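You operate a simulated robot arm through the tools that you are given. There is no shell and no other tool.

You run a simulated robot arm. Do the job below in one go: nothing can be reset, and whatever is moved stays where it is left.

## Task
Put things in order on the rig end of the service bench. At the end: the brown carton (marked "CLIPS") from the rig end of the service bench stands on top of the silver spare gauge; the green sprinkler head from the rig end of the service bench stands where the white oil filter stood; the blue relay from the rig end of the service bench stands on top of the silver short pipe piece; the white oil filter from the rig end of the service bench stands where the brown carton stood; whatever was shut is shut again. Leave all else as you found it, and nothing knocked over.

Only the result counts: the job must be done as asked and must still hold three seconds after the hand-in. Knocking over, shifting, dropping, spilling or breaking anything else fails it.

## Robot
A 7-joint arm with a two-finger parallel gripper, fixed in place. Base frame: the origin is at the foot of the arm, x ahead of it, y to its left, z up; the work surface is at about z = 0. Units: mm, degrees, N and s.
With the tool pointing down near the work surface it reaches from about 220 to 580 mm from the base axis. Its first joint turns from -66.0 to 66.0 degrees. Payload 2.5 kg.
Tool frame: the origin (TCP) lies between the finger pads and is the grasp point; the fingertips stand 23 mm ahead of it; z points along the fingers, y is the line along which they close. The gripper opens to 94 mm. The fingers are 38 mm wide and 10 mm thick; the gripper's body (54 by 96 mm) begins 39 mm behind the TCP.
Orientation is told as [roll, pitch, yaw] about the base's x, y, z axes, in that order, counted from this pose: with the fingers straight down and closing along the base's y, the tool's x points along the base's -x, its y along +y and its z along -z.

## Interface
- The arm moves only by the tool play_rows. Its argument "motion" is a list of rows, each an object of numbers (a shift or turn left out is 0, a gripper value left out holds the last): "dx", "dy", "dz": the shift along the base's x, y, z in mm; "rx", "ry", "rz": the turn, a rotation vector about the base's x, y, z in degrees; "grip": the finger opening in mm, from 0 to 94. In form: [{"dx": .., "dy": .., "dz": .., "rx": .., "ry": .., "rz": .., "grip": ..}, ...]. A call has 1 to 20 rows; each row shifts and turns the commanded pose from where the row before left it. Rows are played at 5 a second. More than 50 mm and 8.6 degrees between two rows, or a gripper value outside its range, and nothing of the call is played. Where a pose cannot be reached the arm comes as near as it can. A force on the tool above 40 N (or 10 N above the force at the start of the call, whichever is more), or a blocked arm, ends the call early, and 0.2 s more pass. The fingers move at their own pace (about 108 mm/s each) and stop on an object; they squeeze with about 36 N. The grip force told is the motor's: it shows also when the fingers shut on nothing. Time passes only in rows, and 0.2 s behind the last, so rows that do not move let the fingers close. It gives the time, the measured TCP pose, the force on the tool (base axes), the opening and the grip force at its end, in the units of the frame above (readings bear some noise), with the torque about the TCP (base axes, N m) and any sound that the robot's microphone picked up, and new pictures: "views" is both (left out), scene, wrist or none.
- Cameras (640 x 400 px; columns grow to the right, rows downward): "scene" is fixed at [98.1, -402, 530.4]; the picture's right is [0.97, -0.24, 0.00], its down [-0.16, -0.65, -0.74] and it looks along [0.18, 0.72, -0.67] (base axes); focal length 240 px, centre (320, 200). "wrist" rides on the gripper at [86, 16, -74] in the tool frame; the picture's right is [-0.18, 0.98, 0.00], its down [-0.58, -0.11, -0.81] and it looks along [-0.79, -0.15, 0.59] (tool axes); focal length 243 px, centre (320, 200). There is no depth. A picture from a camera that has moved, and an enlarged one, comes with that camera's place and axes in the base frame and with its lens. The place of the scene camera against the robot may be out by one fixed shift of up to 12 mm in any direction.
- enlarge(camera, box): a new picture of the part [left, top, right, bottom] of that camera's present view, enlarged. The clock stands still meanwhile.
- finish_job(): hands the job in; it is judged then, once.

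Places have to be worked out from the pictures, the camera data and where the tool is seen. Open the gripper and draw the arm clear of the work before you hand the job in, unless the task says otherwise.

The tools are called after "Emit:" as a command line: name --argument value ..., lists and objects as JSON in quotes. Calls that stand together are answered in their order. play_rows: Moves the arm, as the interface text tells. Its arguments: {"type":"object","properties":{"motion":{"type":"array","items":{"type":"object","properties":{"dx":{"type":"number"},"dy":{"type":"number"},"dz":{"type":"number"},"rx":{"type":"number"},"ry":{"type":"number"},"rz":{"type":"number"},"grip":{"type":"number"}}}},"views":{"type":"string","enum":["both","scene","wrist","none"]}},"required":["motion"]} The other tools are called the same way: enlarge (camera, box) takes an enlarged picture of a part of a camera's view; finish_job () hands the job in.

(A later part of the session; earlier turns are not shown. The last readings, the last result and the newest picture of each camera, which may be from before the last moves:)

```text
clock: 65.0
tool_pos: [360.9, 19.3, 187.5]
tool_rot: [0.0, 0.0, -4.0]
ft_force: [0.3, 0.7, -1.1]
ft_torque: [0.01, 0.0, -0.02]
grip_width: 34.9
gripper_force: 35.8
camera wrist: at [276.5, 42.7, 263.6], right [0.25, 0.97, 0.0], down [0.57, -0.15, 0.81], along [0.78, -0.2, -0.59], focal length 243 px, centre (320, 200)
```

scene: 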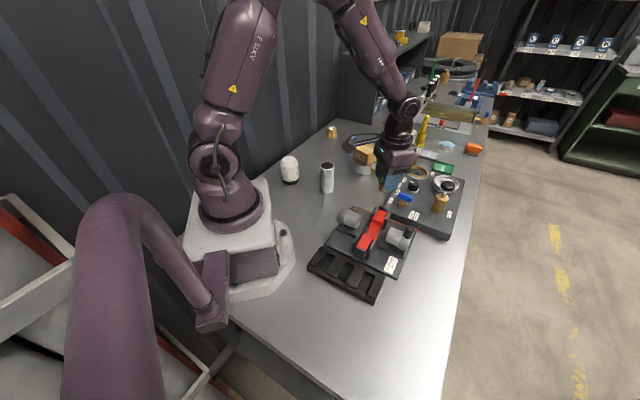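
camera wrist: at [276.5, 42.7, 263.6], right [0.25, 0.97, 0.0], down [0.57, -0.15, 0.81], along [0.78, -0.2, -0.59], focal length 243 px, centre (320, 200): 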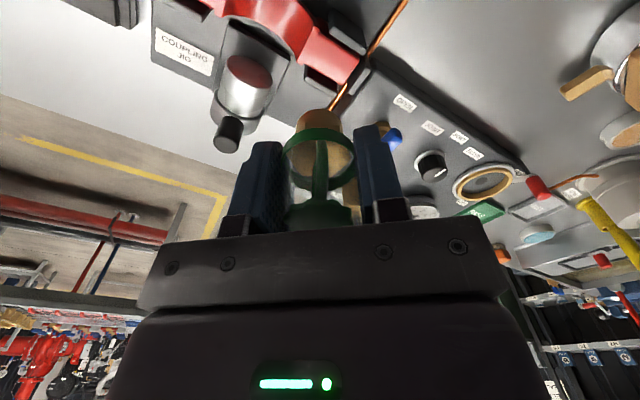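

Still held well. I'll continue the swing to the filter's old place at (200.2, -240.5).

Emit:
play_rows --motion '[{"dx": -1.0, "dy": -9.0, "rz": -1.3}, {"dx": -1.9, "dy": -16.1, "rz": -2.05}, {"dx": -4.8, "dy": -24.6, "rz": -3.35}, {"dx": -6.3, "dy": -24.1, "rz": -3.35}, {"dx": -8.0, "dy": -23.3, "rz": -3.35}, {"dx": -9.5, "dy": -22.4, "rz": -3.35}, {"dx": -11.0, "dy": -21.4, "rz": -3.35}, {"dx": -12.3, "dy": -20.5, "rz": -3.35}, {"dx": -13.6, "dy": -19.3, "rz": -3.35}, {"dx": -14.9, "dy": -18.1, "rz": -3.35}, {"dx": -15.9, "dy": -16.8, "rz": -3.35}, {"dx": -16.9, "dy": -15.6, "rz": -3.35}, {"dx": -17.8, "dy": -14.1, "rz": -3.35}, {"dx": -15.7, "dy": -10.1, "rz": -3.35}, {"dx": -10.5, "dy": -4.6, "rz": -3.35}, {}, {}]' --views "both"

```text
clock: 68.6
tool_pos: [200.2, -242.7, 187.8]
tool_rot: [0.0, 0.0, -50.9]
ft_force: [0.9, -0.6, -1.4]
ft_torque: [0.0, 0.02, 0.0]
grip_width: 34.9
gripper_force: 35.9
camera wrist: at [158.9, -163.4, 262.9], right [0.88, 0.48, 0.0], down [0.28, -0.52, 0.81], along [0.38, -0.71, -0.59], focal length 243 px, centre (320, 200)
```

scene: 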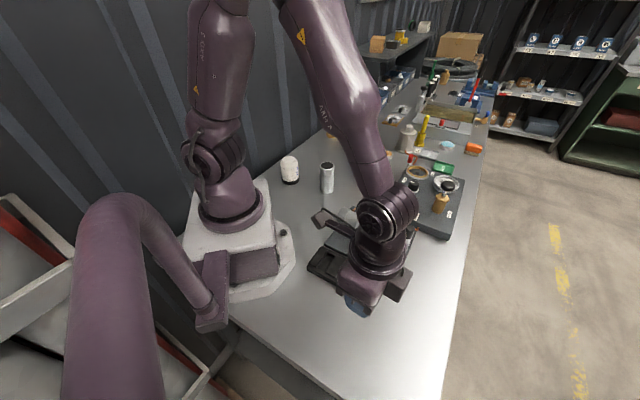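
wrist: 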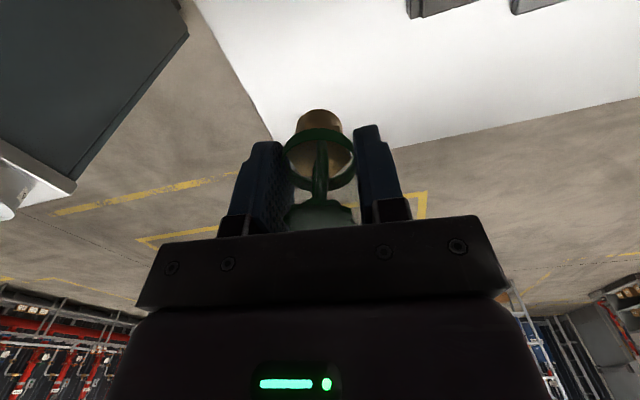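

TCP is at (200.7, -240.2), within a millimetre of the target. I'll descend to about 6 mm above the bench.

Emit:
play_rows --motion '[{"dx": -0.4, "dy": -0.3, "dz": -6}, {"dz": -14}, {"dz": -20}, {"dz": -20}, {"dz": -20}, {"dz": -20}, {"dz": -18}, {"dz": -14}, {"dz": -7}, {"dz": -3}, {}]' --views "both"

Emit:
enlarge --camera "scene" --box '[290, 260, 420, 370]'

```text
clock: 71.0
tool_pos: [200.6, -242.2, 45.2]
tool_rot: [0.0, -0.1, -50.9]
ft_force: [0.1, -0.3, -1.2]
ft_torque: [0.01, -0.03, -0.02]
grip_width: 34.9
gripper_force: 35.9
camera wrist: at [159.4, -163.6, 121.0], right [0.88, 0.48, 0.0], down [0.28, -0.52, 0.81], along [0.38, -0.71, -0.59], focal length 243 px, centre (320, 200)
```

scene: 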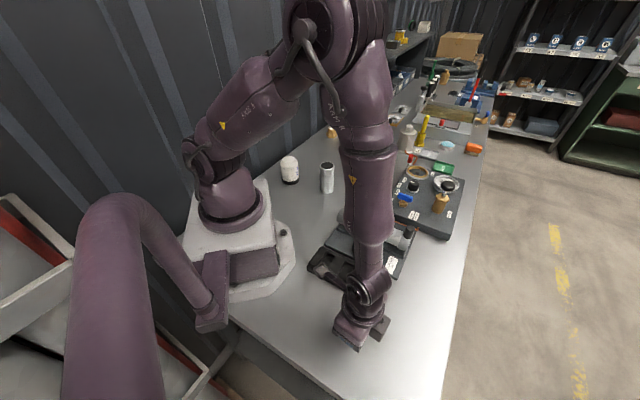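
wrist: 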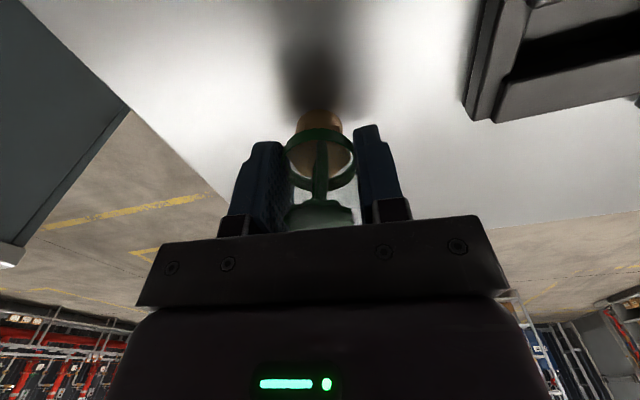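

```text
3.64 times, centred on (355, 315) of scene
camera zoom: at [98.1, -402.0, 530.4], right [0.97, -0.24, 0.0], down [-0.16, -0.65, -0.74], along [0.18, 0.72, -0.67], focal length 873 px, centre (193, -218)
```

zoom: 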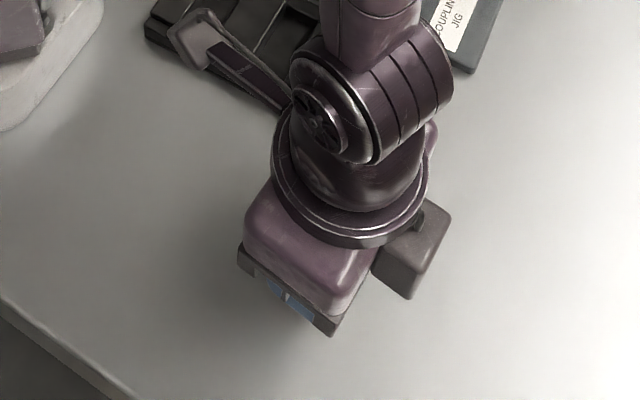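

About 6 mm to go; I'll descend gently and watch for contact force.

Emit:
play_rows --motion '[{"dx": -0.5, "dz": -2}, {"dz": -1.5}, {"dz": -1}, {"dz": -0.6}, {}]' --views "none"

```text
clock: 72.2
tool_pos: [200.8, -242.8, 40.2]
tool_rot: [0.0, 0.0, -50.9]
ft_force: [-0.1, -0.1, -1.3]
ft_torque: [-0.04, 0.0, 0.0]
grip_width: 34.9
gripper_force: 36.2
```

No contact yet; I'll continue in half-millimetre steps.

Emit:
play_rows --motion '[{"dz": -0.6}, {"dz": -0.5}, {"dz": -0.5}, {}]' --views "none"

```text
clock: 73.2
tool_pos: [198.7, -241.8, 38.0]
tool_rot: [0.1, 0.0, -50.9]
ft_force: [-2.2, 2.8, 7.4]
ft_torque: [0.1, 0.03, 0.02]
grip_width: 34.9
gripper_force: 35.7
```

Contact at about 8 N. I'll release in stages, then lift straight up and look.

Emit:
play_rows --motion '[{"grip": 38}, {"grip": 46}, {"grip": 60}, {"grip": 80}, {}]' --views "wrist"

Emit:
play_rows --motion '[{"dz": 8}, {"dz": 20}, {"dz": 30}, {"dz": 40}, {"dx": -6, "dy": 8, "dz": 40}, {}]' --views "both"

Emit:
enlarge --camera "wrist" --box '[240, 0, 400, 120]'

Emit:
enlarge --camera "scene" --box '[310, 280, 400, 360]'

```text
clock: 74.4
tool_pos: [199.5, -242.2, 39.0]
tool_rot: [0.1, -0.1, -50.9]
ft_force: [-0.6, -0.5, -0.8]
ft_torque: [0.01, 0.0, 0.0]
grip_width: 80.0
gripper_force: 0.1
camera wrist: at [157.7, -163.3, 113.9], right [0.88, 0.48, 0.0], down [0.28, -0.52, 0.81], along [0.38, -0.71, -0.59], focal length 243 px, centre (320, 200)
```

wrist: 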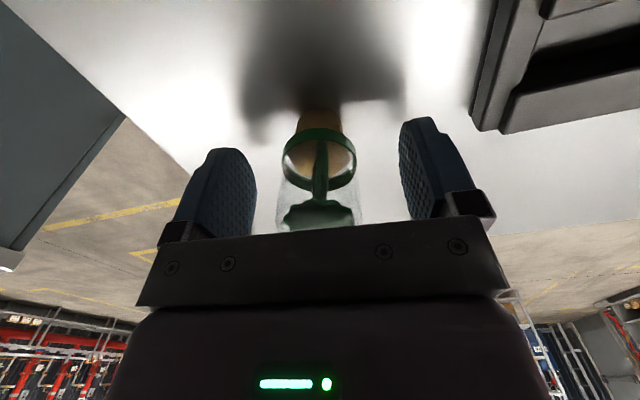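

```text
clock: 75.8
tool_pos: [195.4, -232.4, 180.2]
tool_rot: [0.0, 0.0, -50.9]
ft_force: [0.8, 0.2, -0.3]
ft_torque: [0.04, -0.05, -0.01]
grip_width: 79.8
gripper_force: 0.1
camera wrist: at [154.3, -152.8, 254.5], right [0.88, 0.48, 0.0], down [0.28, -0.52, 0.81], along [0.38, -0.71, -0.59], focal length 243 px, centre (320, 200)
```

scene: 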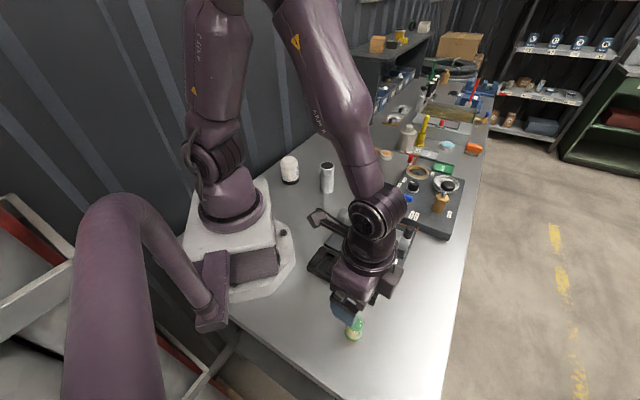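
wrist: 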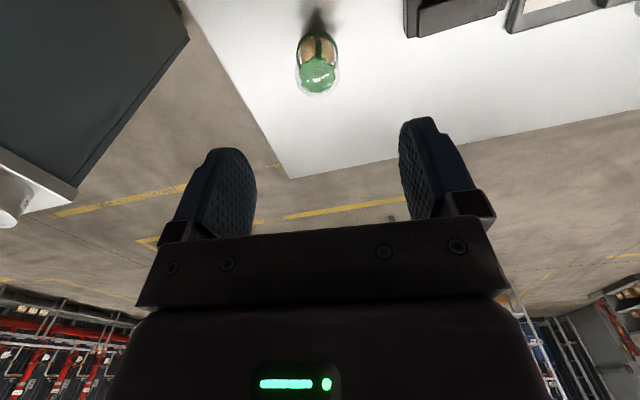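

```text
3.33 times, centred on (320, 60) of wrist
camera zoom: at [154.3, -152.8, 254.5], right [0.88, 0.48, 0.0], down [0.28, -0.52, 0.81], along [0.38, -0.71, -0.59], focal length 809 px, centre (320, 667)
```

zoom: 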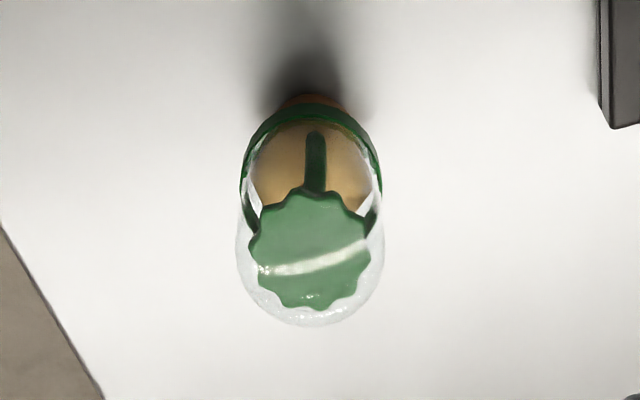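

```text
5.00 times, centred on (355, 320) of scene
camera zoom: at [98.1, -402.0, 530.4], right [0.97, -0.24, 0.0], down [-0.16, -0.65, -0.74], along [0.18, 0.72, -0.67], focal length 1200 px, centre (145, -400)
```

zoom: 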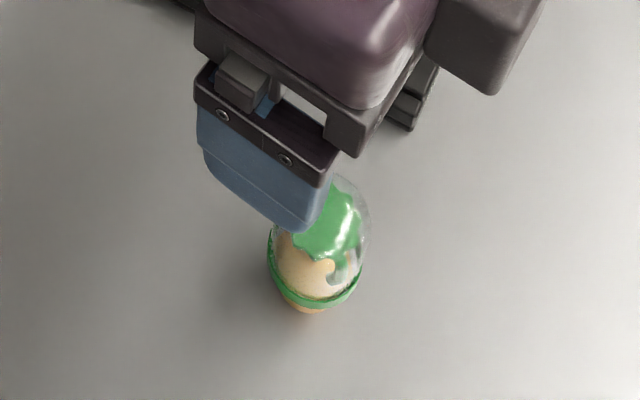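

The sprinkler head stands at about (199, -240), in the filter's old place. Next I swing back and take a precise look at the pipe piece's top before fetching the relay.

Emit:
play_rows --motion '[{"dx": 24.9, "dy": 26.7, "dz": 3, "rz": 7, "grip": 80}, {"dx": 22.9, "dy": 28.2, "dz": 3, "rz": 7}, {"dx": 19.3, "dy": 30.7, "dz": 3, "rz": 7}, {"dx": 15.5, "dy": 32.9, "dz": 3, "rz": 7}, {"dx": 11.3, "dy": 34.5, "dz": 3, "rz": 7}, {"dx": 7.2, "dy": 35.6, "dz": 3, "rz": 7}, {"dx": 2.8, "dy": 36.2, "dz": 3, "rz": 7}, {"dx": -1.6, "dy": 36.3, "dz": 3, "rz": 7}, {"dx": -6.0, "dy": 35.8, "dz": 3, "rz": 7}, {"dx": -10.3, "dy": 34.8, "dz": 3, "rz": 7}, {"dx": -14.4, "dy": 33.4, "dz": 3, "rz": 7}, {"dx": -18.3, "dy": 31.3, "dz": 3, "rz": 7}, {"dx": -22.0, "dy": 28.9, "dz": 3, "rz": 7}, {}]' --views "both"

Emit:
enlarge --camera "wrist" --box '[240, 0, 440, 150]'

Emit:
enlarge --camera "scene" --box '[310, 280, 400, 360]'

```text
clock: 78.8
tool_pos: [224.1, 191.7, 216.7]
tool_rot: [0.0, 0.0, 40.2]
ft_force: [-0.5, 0.0, -0.6]
ft_torque: [0.02, -0.02, 0.06]
grip_width: 79.9
gripper_force: 0.1
camera wrist: at [147.7, 150.4, 292.3], right [-0.49, 0.87, 0.0], down [0.51, 0.29, 0.81], along [0.7, 0.4, -0.59], focal length 243 px, centre (320, 200)
```

scene: 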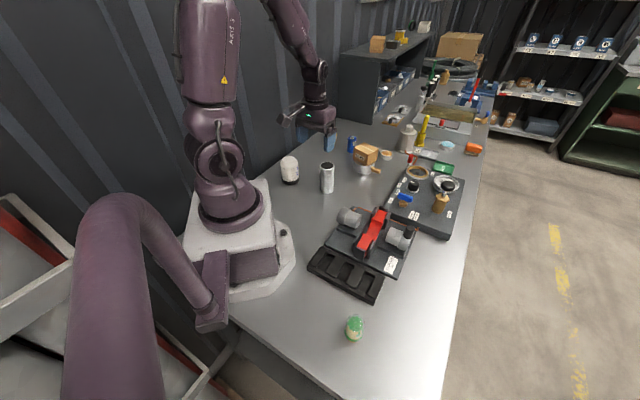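
wrist: 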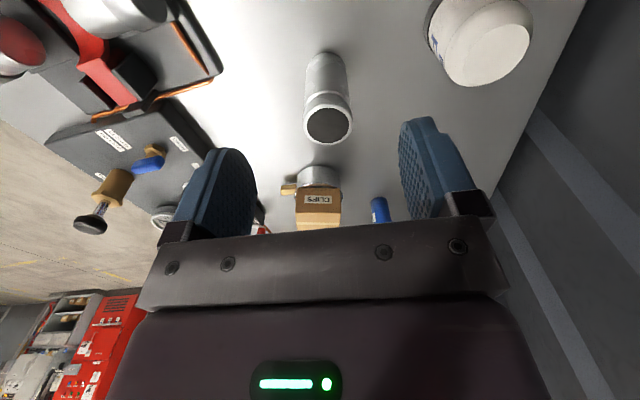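

```text
2.67 times, centred on (340, 75) of wrist
camera zoom: at [147.7, 150.4, 292.3], right [-0.49, 0.87, 0.0], down [0.51, 0.29, 0.81], along [0.7, 0.4, -0.59], focal length 647 px, centre (267, 533)
```

zoom: 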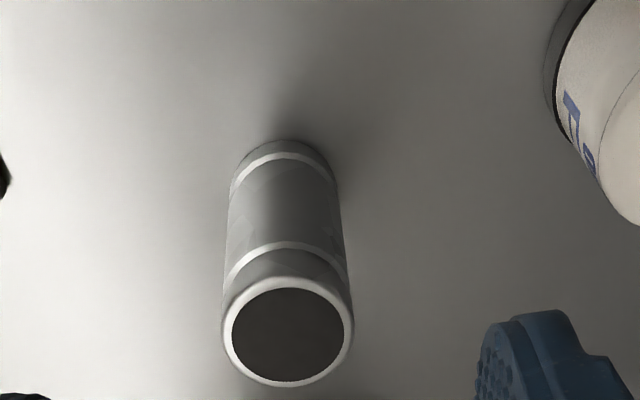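

```text
5.00 times, centred on (355, 320) of scene
camera zoom: at [98.1, -402.0, 530.4], right [0.97, -0.24, 0.0], down [-0.16, -0.65, -0.74], along [0.18, 0.72, -0.67], focal length 1200 px, centre (145, -400)
```

zoom: 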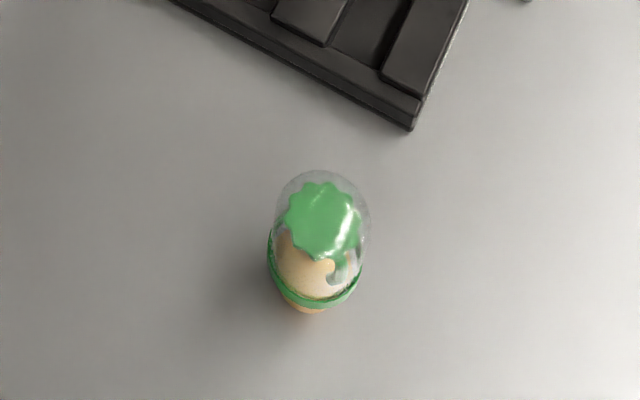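

The sprinkler head stands upright in place. The pipe's top is at roughly (269, 229), about 99 high; I'll take a second, closer view to pin it down.

Emit:
play_rows --motion '[{"dx": 14, "dy": 11, "dz": -15}, {"dx": 14, "dy": 11, "dz": -18}, {}]' --views "wrist"

Emit:
enlarge --camera "wrist" --box '[250, 0, 410, 150]'

```text
clock: 79.6
tool_pos: [250.7, 213.9, 183.7]
tool_rot: [0.1, 0.0, 40.1]
ft_force: [-0.1, -0.1, -0.2]
ft_torque: [0.0, 0.02, -0.01]
grip_width: 79.8
gripper_force: 0.1
camera wrist: at [174.6, 172.3, 258.5], right [-0.49, 0.87, 0.0], down [0.51, 0.29, 0.81], along [0.7, 0.4, -0.59], focal length 243 px, centre (320, 200)
```

wrist: 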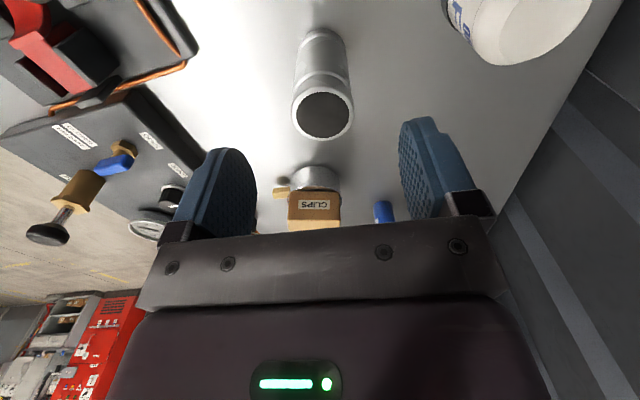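

```text
2.67 times, centred on (330, 75) of wrist
camera zoom: at [174.6, 172.3, 258.5], right [-0.49, 0.87, 0.0], down [0.51, 0.29, 0.81], along [0.7, 0.4, -0.59], focal length 647 px, centre (293, 533)
```

zoom: 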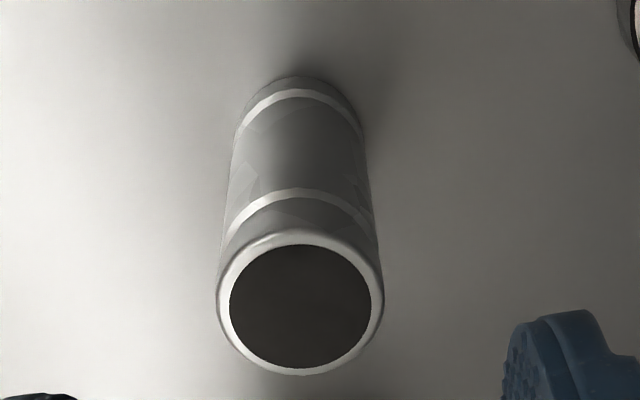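

The pipe's top centre is at (270.2, 228.8), about 98.5 mm high. Now I move towards the relay near (440, 460) for a closer look.

Emit:
play_rows --motion '[{"dx": 18, "dy": 26, "rz": 1}, {"dx": 18, "dy": 26, "rz": 1}, {"dx": 18, "dy": 26, "rz": 1}, {"dx": 18, "dy": 26, "rz": 1}, {"dx": 18, "dy": 26, "rz": 1}, {"dx": 18, "dy": 26, "rz": 1}, {}]' --views "both"

Emit:
enlarge --camera "wrist" --box '[240, 50, 400, 170]'

```text
clock: 81.2
tool_pos: [359.2, 368.5, 184.4]
tool_rot: [0.1, 0.0, 46.1]
ft_force: [-0.3, -0.4, 0.2]
ft_torque: [0.02, 0.03, -0.01]
grip_width: 80.1
gripper_force: 0.0
camera wrist: at [287.8, 319.6, 259.7], right [-0.58, 0.81, 0.0], down [0.48, 0.34, 0.81], along [0.66, 0.47, -0.59], focal length 243 px, centre (320, 200)
```

scene: 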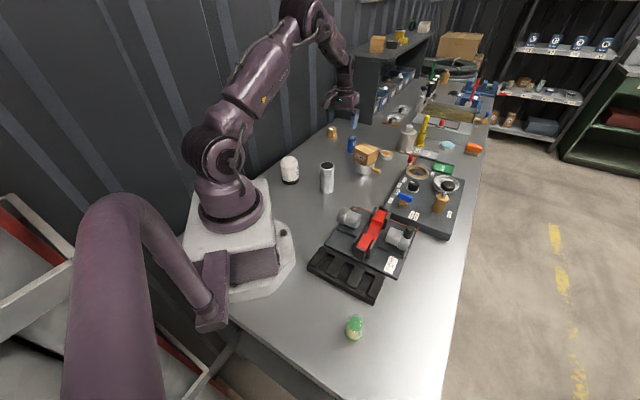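
wrist: 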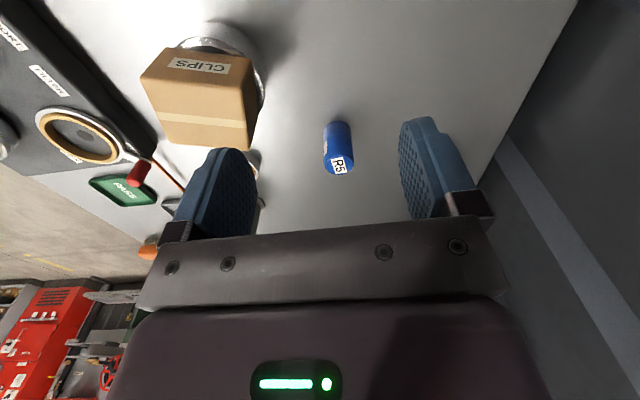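

```text
3.33 times, centred on (320, 110) of wrist
camera zoom: at [287.8, 319.6, 259.7], right [-0.58, 0.81, 0.0], down [0.48, 0.34, 0.81], along [0.66, 0.47, -0.59], focal length 809 px, centre (320, 500)
```

zoom: 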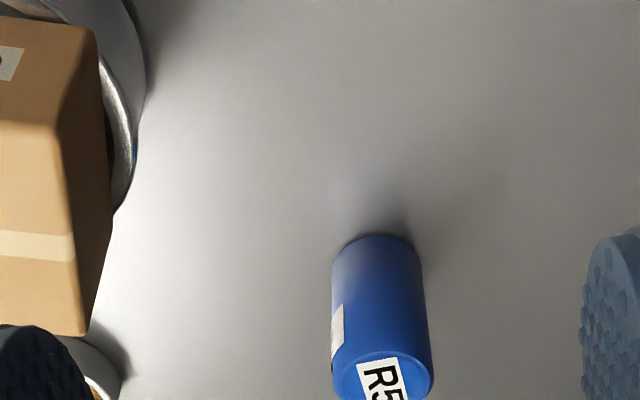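

The relay is at about (440, 456.5), 58 mm tall and about 35 mm across — 634 mm out, beyond the straight-down reach. I'll tilt the fingers outward 28° in the radial plane (closing line stays level) to reach it, and look.

Emit:
play_rows --motion '[{"rx": 5.04, "ry": -4.85}, {"rx": 5.04, "ry": -4.85}, {"rx": 5.04, "ry": -4.85}, {"rx": 5.04, "ry": -4.85}, {"dx": 14, "dy": 14, "dz": -10}, {"dx": 14, "dy": 15, "dz": -15}, {"dx": 14, "dy": 16, "dz": -15}, {"dx": 14, "dy": 16, "dz": -15}, {}]' --views "both"

Emit:
enlarge --camera "scene" --box '[310, 90, 410, 180]'

Emit:
enlarge --camera "wrist" --box '[220, 0, 440, 150]'

```text
clock: 83.2
tool_pos: [415.7, 427.6, 128.0]
tool_rot: [-0.1, -27.9, 46.0]
ft_force: [0.4, 0.8, -0.5]
ft_torque: [-0.02, -0.01, 0.0]
grip_width: 80.1
gripper_force: 0.1
camera wrist: at [326.9, 361.5, 153.9], right [-0.6, 0.8, 0.09], down [0.17, 0.02, 0.98], along [0.78, 0.6, -0.15], focal length 243 px, centre (320, 200)
```

scene: 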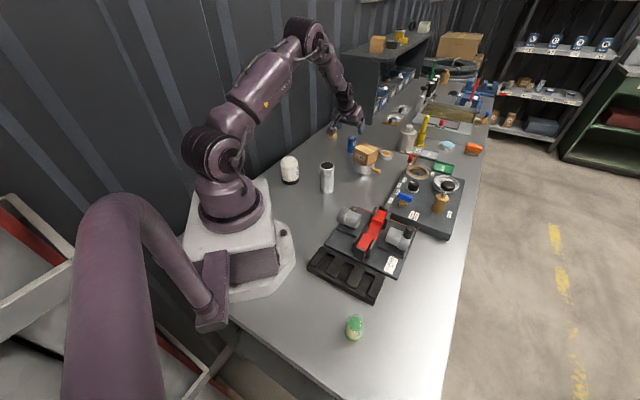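
wrist: 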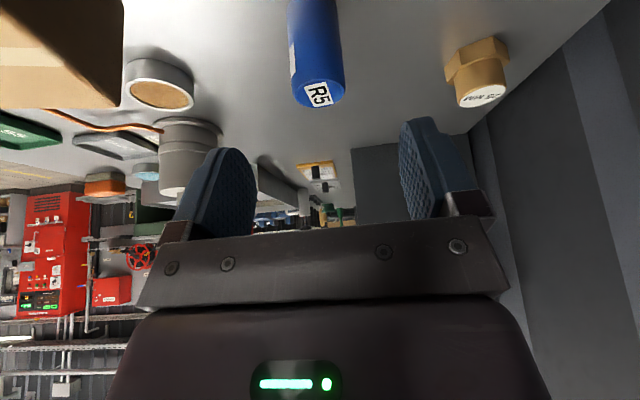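

```text
4.44 times, centred on (360, 135) of scene
camera zoom: at [98.1, -402.0, 530.4], right [0.97, -0.24, 0.0], down [-0.16, -0.65, -0.74], along [0.18, 0.72, -0.67], focal length 1067 px, centre (142, 489)
```

zoom: 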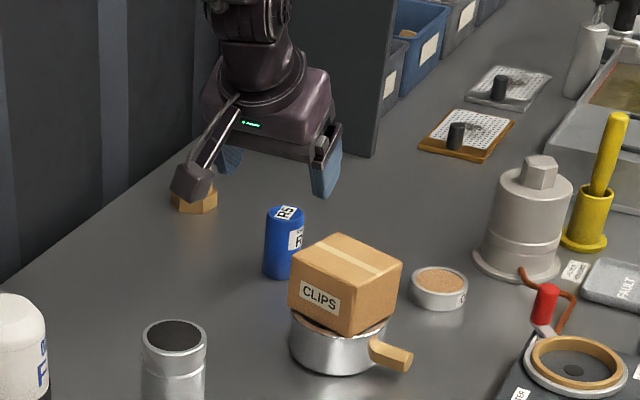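

```text
2.67 times, centred on (330, 75) of wrist
camera zoom: at [326.9, 361.5, 153.9], right [-0.6, 0.8, 0.09], down [0.17, 0.02, 0.98], along [0.78, 0.6, -0.15], focal length 647 px, centre (293, 533)
```

zoom: 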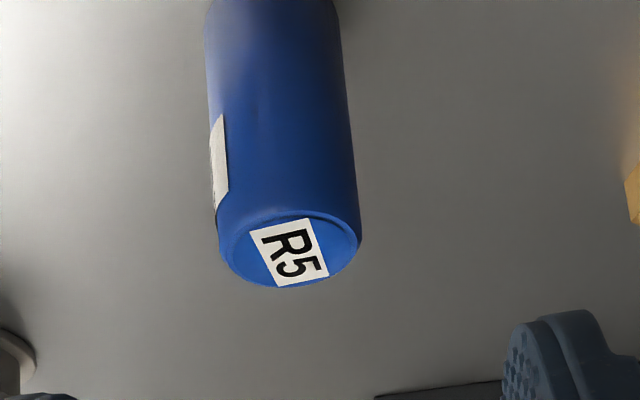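

The tilted pose (pitch -28°) was reached. The relay is at about (440, 455.5), about 60 mm tall. I'll extend over it at z≈100 and check the reach before descending.

Emit:
play_rows --motion '[{"dx": 12, "dy": 12.5, "dz": -10}, {"dx": 12.5, "dy": 13, "dz": -15}, {}]' --views "both"

Emit:
enlarge --camera "scene" --box '[310, 90, 410, 180]'

Emit:
enlarge --camera "wrist" --box '[220, 0, 440, 150]'

```text
clock: 84.0
tool_pos: [442.0, 453.6, 102.2]
tool_rot: [-0.1, -28.0, 46.2]
ft_force: [0.0, 0.9, 0.1]
ft_torque: [0.0, 0.01, 0.01]
grip_width: 79.6
gripper_force: 0.1
camera wrist: at [353.1, 385.7, 127.9], right [-0.6, 0.8, 0.09], down [0.17, 0.02, 0.98], along [0.78, 0.6, -0.15], focal length 243 px, centre (320, 200)
```

scene: 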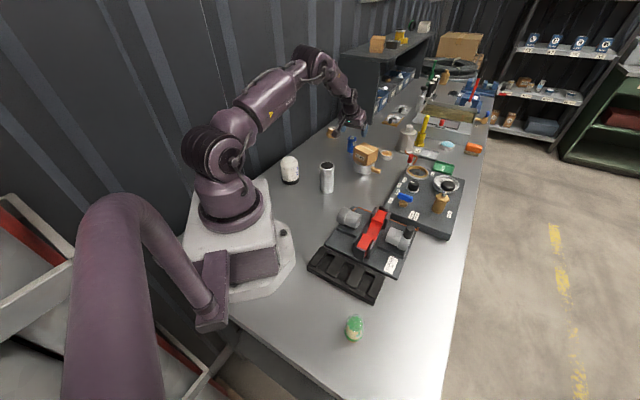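
wrist: 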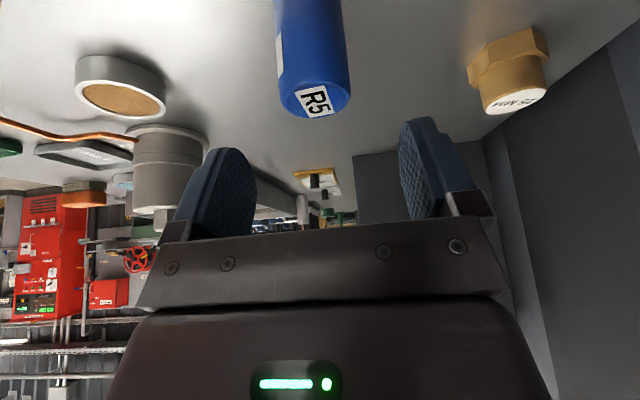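

```text
4.44 times, centred on (360, 135) of scene
camera zoom: at [98.1, -402.0, 530.4], right [0.97, -0.24, 0.0], down [-0.16, -0.65, -0.74], along [0.18, 0.72, -0.67], focal length 1067 px, centre (142, 489)
```

zoom: 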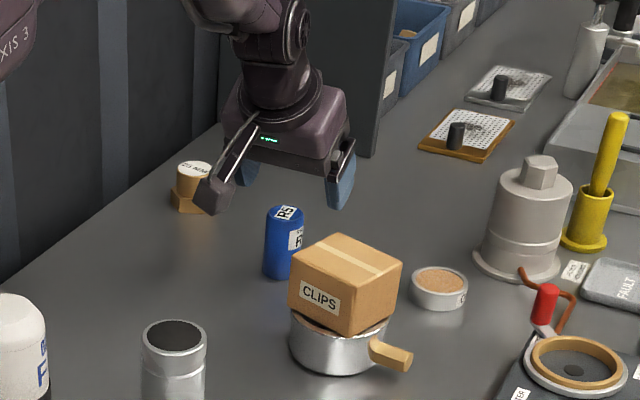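

```text
2.67 times, centred on (330, 75) of wrist
camera zoom: at [353.1, 385.7, 127.9], right [-0.6, 0.8, 0.09], down [0.17, 0.02, 0.98], along [0.78, 0.6, -0.15], focal length 647 px, centre (293, 533)
```

zoom: 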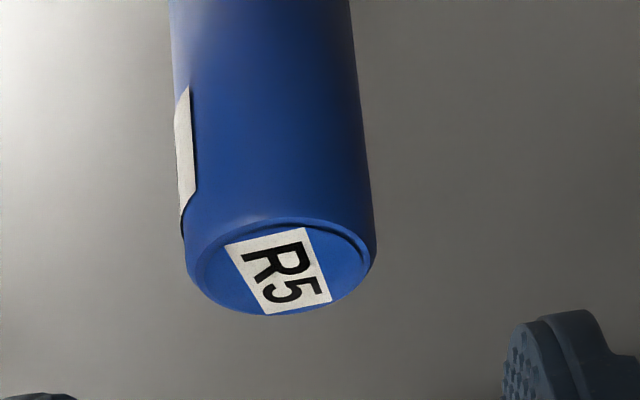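

The relay's centre is now judged at about (442.5, 457.8), about 59 mm high. I'll nudge by (+1, +3.5) and descend with fingers straddling it, then verify the pose.

Emit:
play_rows --motion '[{"dx": 1, "dy": 3.5, "dz": -5}, {"dz": -15}, {"dz": -15}, {"dz": -15}, {"dz": -10}, {"dz": -4}, {}]' --views "both"

Emit:
enlarge --camera "scene" --box '[310, 90, 410, 180]'

Emit:
enlarge --camera "wrist" --box '[220, 50, 440, 240]'

```text
clock: 85.6
tool_pos: [442.5, 458.8, 38.7]
tool_rot: [0.0, -27.9, 46.1]
ft_force: [0.3, -0.3, 0.3]
ft_torque: [-0.01, -0.01, -0.01]
grip_width: 80.1
gripper_force: 0.0
camera wrist: at [353.9, 391.5, 65.5], right [-0.6, 0.8, 0.09], down [0.17, 0.02, 0.98], along [0.78, 0.6, -0.15], focal length 243 px, centre (320, 200)
```

scene: 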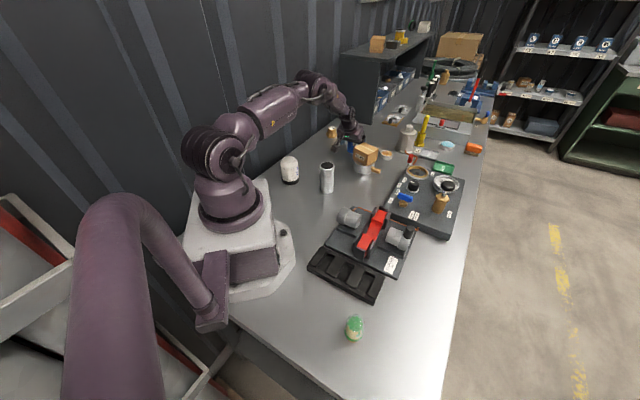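
wrist: 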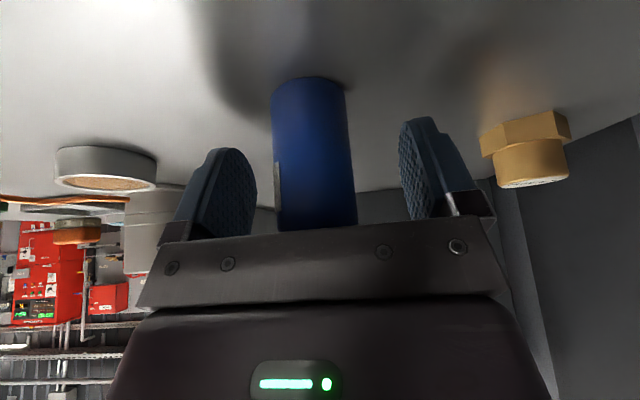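

```text
4.44 times, centred on (360, 135) of scene
camera zoom: at [98.1, -402.0, 530.4], right [0.97, -0.24, 0.0], down [-0.16, -0.65, -0.74], along [0.18, 0.72, -0.67], focal length 1067 px, centre (142, 489)
```

zoom: 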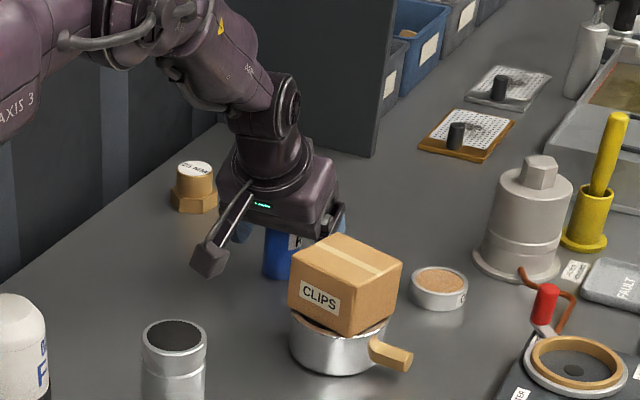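

```text
2.11 times, centred on (330, 145) of wrist
camera zoom: at [353.9, 391.5, 65.5], right [-0.6, 0.8, 0.09], down [0.17, 0.02, 0.98], along [0.78, 0.6, -0.15], focal length 511 px, centre (299, 316)
```

zoom: 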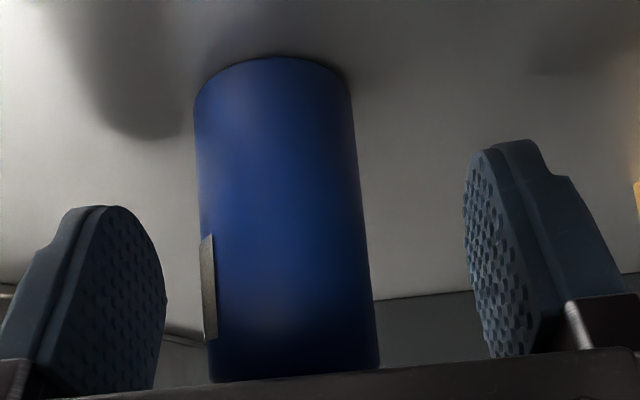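

The relay is neatly between the fingers, about 2–3 mm nearer than the TCP. I'll shift back slightly and close.

Emit:
play_rows --motion '[{"dx": -1.5, "dy": -1.7}, {}, {"grip": 56}, {"grip": 44}, {"grip": 34}, {"grip": 20}, {"grip": 0}, {}, {}]' --views "both"

Emit:
enlarge --camera "wrist" --box '[220, 50, 440, 240]'

```text
clock: 87.6
tool_pos: [440.2, 456.8, 40.0]
tool_rot: [-0.1, -28.0, 46.2]
ft_force: [0.4, -0.8, 2.0]
ft_torque: [0.0, 0.01, -0.02]
grip_width: 33.9
gripper_force: 35.8
camera wrist: at [352.6, 390.1, 66.0], right [-0.6, 0.8, 0.09], down [0.17, 0.02, 0.98], along [0.78, 0.6, -0.15], focal length 243 px, centre (320, 200)
```

scene: 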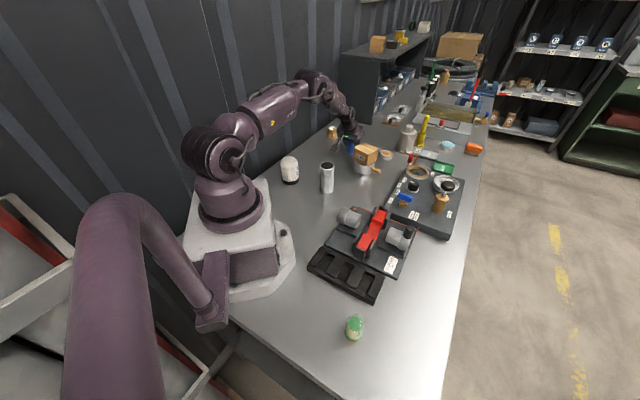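
wrist: 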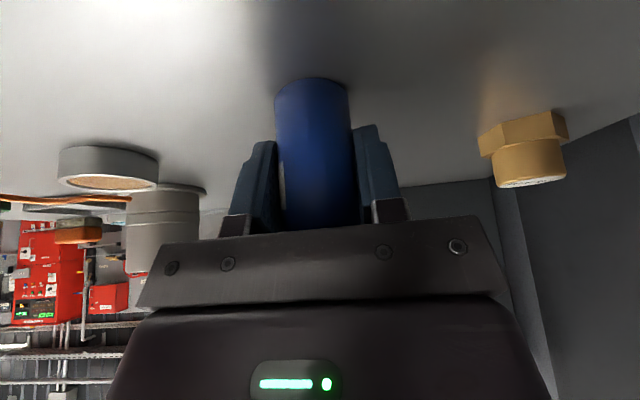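

```text
2.11 times, centred on (330, 145) of wrist
camera zoom: at [352.6, 390.1, 66.0], right [-0.6, 0.8, 0.09], down [0.17, 0.02, 0.98], along [0.78, 0.6, -0.15], focal length 511 px, centre (299, 316)
```

zoom: 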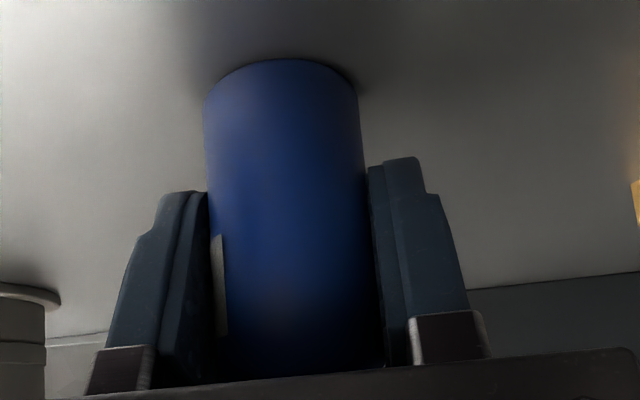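

The relay is gripped at 33.9 mm. I'll lift it slowly, straight up, and check.

Emit:
play_rows --motion '[{"dz": 1}, {"dz": 1}, {"dz": 2}, {"dz": 3}, {"dz": 4}, {"dz": 5}, {"dz": 6}, {}]' --views "both"

Emit:
enlarge --camera "scene" --box '[310, 90, 410, 180]'

Emit:
enlarge --camera "wrist" --box '[220, 50, 440, 240]'

```text
clock: 89.4
tool_pos: [440.1, 458.4, 62.0]
tool_rot: [0.0, -28.0, 46.1]
ft_force: [0.0, 1.0, -0.4]
ft_torque: [0.01, 0.0, -0.04]
grip_width: 34.1
gripper_force: 36.2
camera wrist: at [352.2, 390.4, 88.1], right [-0.6, 0.8, 0.09], down [0.17, 0.02, 0.98], along [0.78, 0.6, -0.15], focal length 243 px, centre (320, 200)
```

scene: 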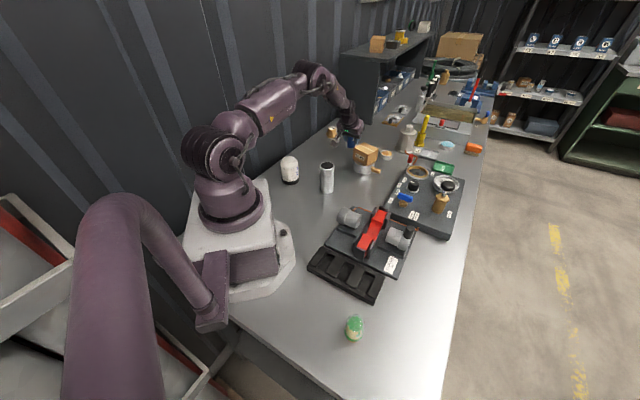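
wrist: 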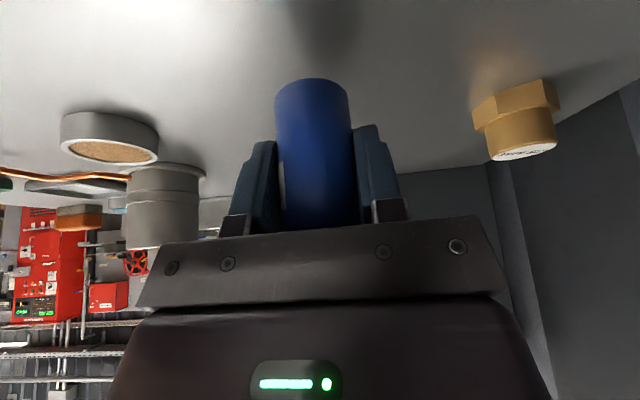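

```text
4.44 times, centred on (360, 135) of scene
camera zoom: at [98.1, -402.0, 530.4], right [0.97, -0.24, 0.0], down [-0.16, -0.65, -0.74], along [0.18, 0.72, -0.67], focal length 1067 px, centre (142, 489)
```

zoom: 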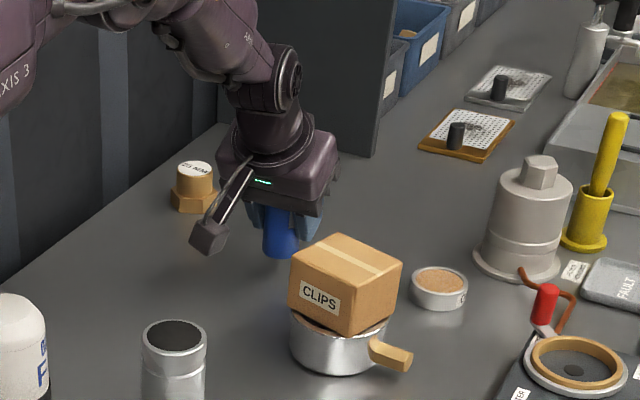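

```text
2.11 times, centred on (330, 145) of wrist
camera zoom: at [352.2, 390.4, 88.1], right [-0.6, 0.8, 0.09], down [0.17, 0.02, 0.98], along [0.78, 0.6, -0.15], focal length 511 px, centre (299, 316)
```

zoom: 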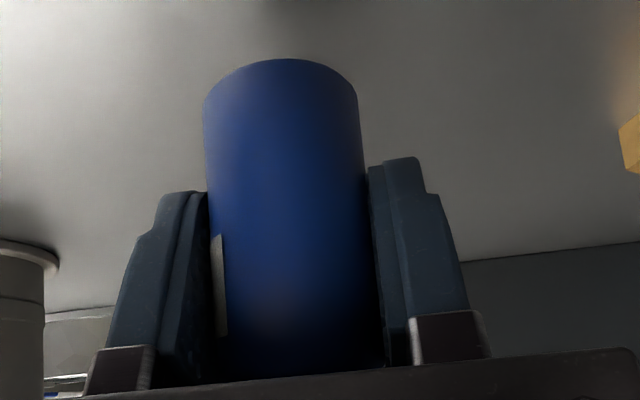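

The relay came up upright and firmly held. I'll raise it to z≈188, then carry it over to the pipe piece, keeping the tilt.

Emit:
play_rows --motion '[{"dz": 8}, {"dz": 12}, {"dz": 16}, {"dz": 18}, {"dz": 18}, {"dz": 18}, {"dz": 16}, {"dz": 12}, {"dz": 8}, {}]' --views "none"

Emit:
play_rows --motion '[{"dx": -4.8, "dy": -6.4}, {"dx": -8.3, "dy": -11.3, "rz": -0.5}, {"dx": -11.9, "dy": -16.1, "rz": -0.5}, {"dx": -11.9, "dy": -16.1, "rz": -0.5}, {"dx": -11.9, "dy": -16.1, "rz": -0.5}, {"dx": -11.9, "dy": -16.1, "rz": -0.5}, {"dx": -11.9, "dy": -16.1, "rz": -0.5}, {"dx": -11.9, "dy": -16.1, "rz": -0.5}, {"dx": -11.9, "dy": -16.1, "rz": -0.5}, {"dx": -11.9, "dy": -16.1, "rz": -0.5}, {"dx": -11.9, "dy": -16.1, "rz": -0.5}, {"dx": -11.9, "dy": -16.1, "rz": -0.5}, {"dx": -11.9, "dy": -16.1, "rz": -0.5}, {"dx": -10.7, "dy": -14.5, "rz": -0.5}, {"dx": -8.3, "dy": -11.3}, {"dx": -4.8, "dy": -6.4}, {}, {}]' --views "both"

Emit:
enlarge --camera "scene" --box '[280, 110, 380, 210]'

Emit:
enlarge --camera "wrist" --box '[220, 0, 440, 190]'

```text
clock: 91.6
tool_pos: [440.6, 458.1, 186.1]
tool_rot: [0.0, -28.1, 46.0]
ft_force: [0.2, -0.3, -0.4]
ft_torque: [-0.01, -0.02, 0.04]
grip_width: 34.1
gripper_force: 36.4
```

```text
clock: 95.4
tool_pos: [273.1, 230.6, 187.6]
tool_rot: [0.0, -28.0, 39.6]
ft_force: [0.3, 0.1, -1.1]
ft_torque: [-0.03, 0.02, 0.03]
grip_width: 34.1
gripper_force: 35.7
camera wrist: at [177.9, 173.8, 213.8], right [-0.5, 0.86, 0.09], down [0.17, 0.0, 0.98], along [0.85, 0.51, -0.15], focal length 243 px, centre (320, 200)
```

scene: 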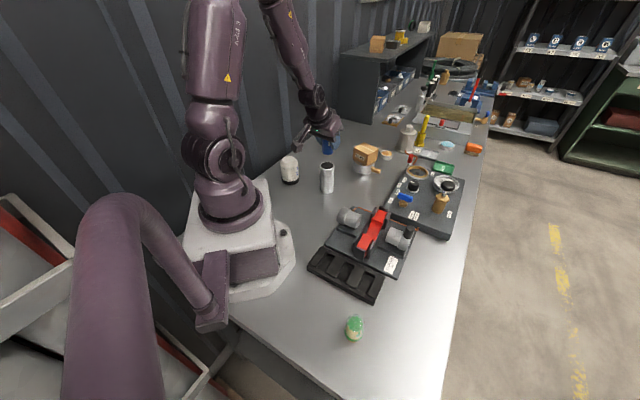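
wrist: 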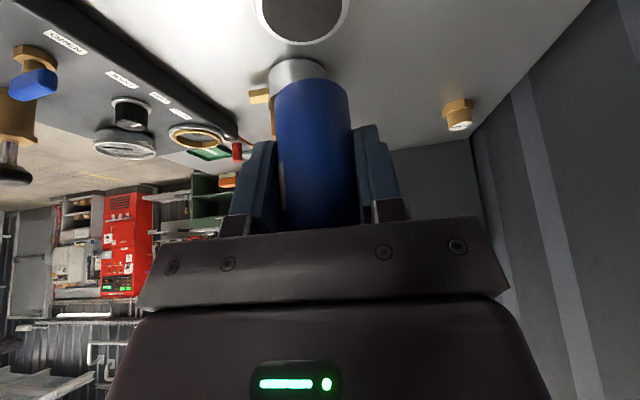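

```text
4.00 times, centred on (330, 160) of scene
camera zoom: at [98.1, -402.0, 530.4], right [0.97, -0.24, 0.0], down [-0.16, -0.65, -0.74], along [0.18, 0.72, -0.67], focal length 960 px, centre (280, 360)
```

zoom: 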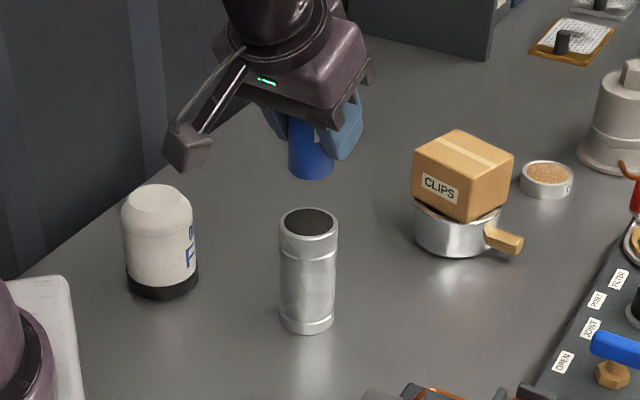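

```text
2.11 times, centred on (330, 95) of wrist
camera zoom: at [177.9, 173.8, 213.8], right [-0.5, 0.86, 0.09], down [0.17, 0.0, 0.98], along [0.85, 0.51, -0.15], focal length 511 px, centre (299, 421)
```

zoom: 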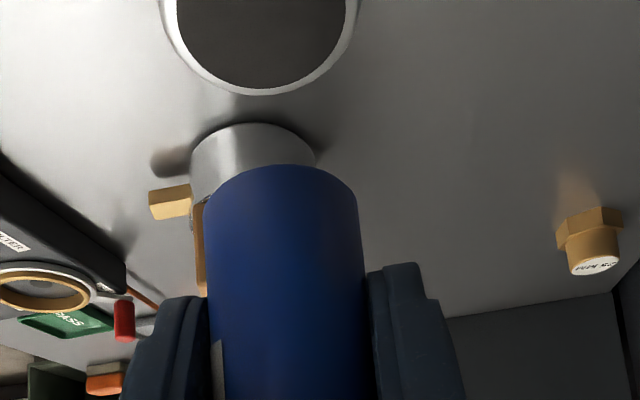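

In the same picture I see both the pipe's top and the relay's bottom: the relay is about 2 mm too far out and 2 mm to the side. I'll correct by (-0.8, -2.7) and descend to about 8 mm above the top.

Emit:
play_rows --motion '[{"dx": -0.8, "dy": -2.7, "dz": -3}, {"dz": -8}, {"dz": -10}, {"dz": -10}, {"dz": -7}, {"dz": -3}, {}]' --views "both"

Emit:
enlarge --camera "scene" --box '[290, 130, 370, 210]'

Emit:
enlarge --camera "wrist" --box '[220, 0, 440, 190]'

```text
clock: 97.0
tool_pos: [272.3, 227.0, 146.5]
tool_rot: [-0.1, -28.0, 39.6]
ft_force: [-0.3, -0.1, 0.0]
ft_torque: [0.0, 0.01, 0.01]
grip_width: 34.0
gripper_force: 36.0
camera wrist: at [176.4, 170.6, 172.9], right [-0.5, 0.86, 0.09], down [0.17, 0.0, 0.98], along [0.85, 0.51, -0.15], focal length 243 px, centre (320, 200)
```

scene: 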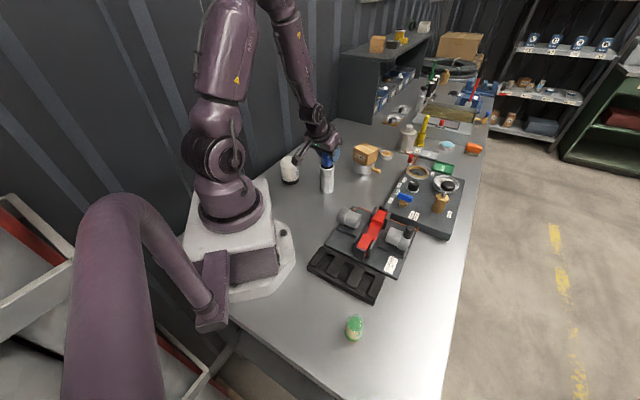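
wrist: 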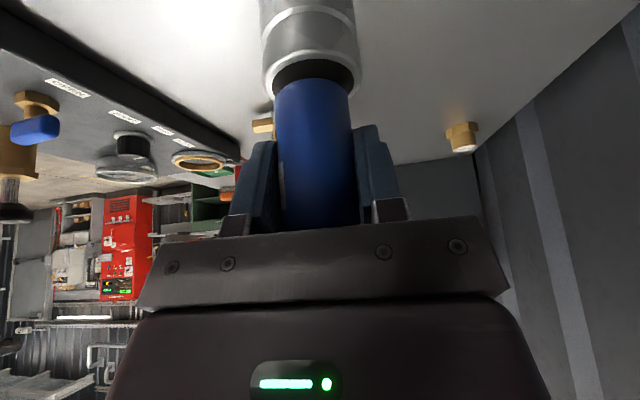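

```text
5.00 times, centred on (330, 170) of scene
camera zoom: at [98.1, -402.0, 530.4], right [0.97, -0.24, 0.0], down [-0.16, -0.65, -0.74], along [0.18, 0.72, -0.67], focal length 1200 px, centre (270, 350)
```

zoom: 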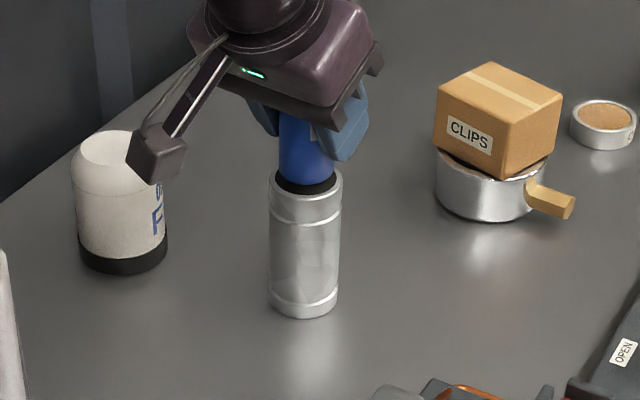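

```text
2.11 times, centred on (330, 95) of wrist
camera zoom: at [176.4, 170.6, 172.9], right [-0.5, 0.86, 0.09], down [0.17, 0.0, 0.98], along [0.85, 0.51, -0.15], focal length 511 px, centre (299, 421)
```

zoom: 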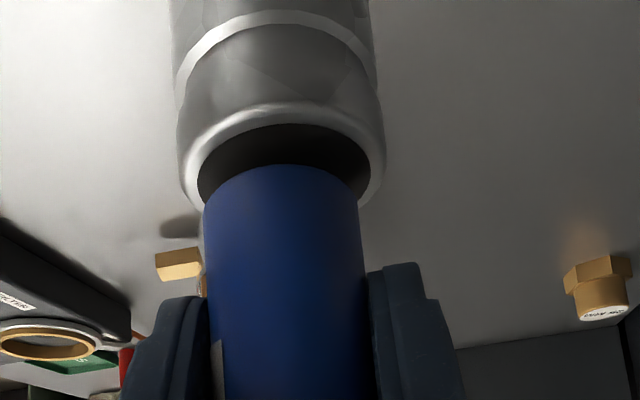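

The alignment looks good — the relay is centred over the pipe's top within about 1–2 mm. I'll nudge slightly and descend slowly to contact.

Emit:
play_rows --motion '[{"dx": 0.6, "dy": 0.7, "dz": -2}, {"dz": -2}, {"dz": -1.5}, {"dz": -1}, {}]' --views "none"

```text
clock: 98.2
tool_pos: [273.8, 228.7, 139.6]
tool_rot: [-0.1, -28.3, 39.6]
ft_force: [-6.2, -6.1, 27.9]
ft_torque: [-0.36, 0.43, -0.01]
grip_width: 34.0
gripper_force: 35.6
```

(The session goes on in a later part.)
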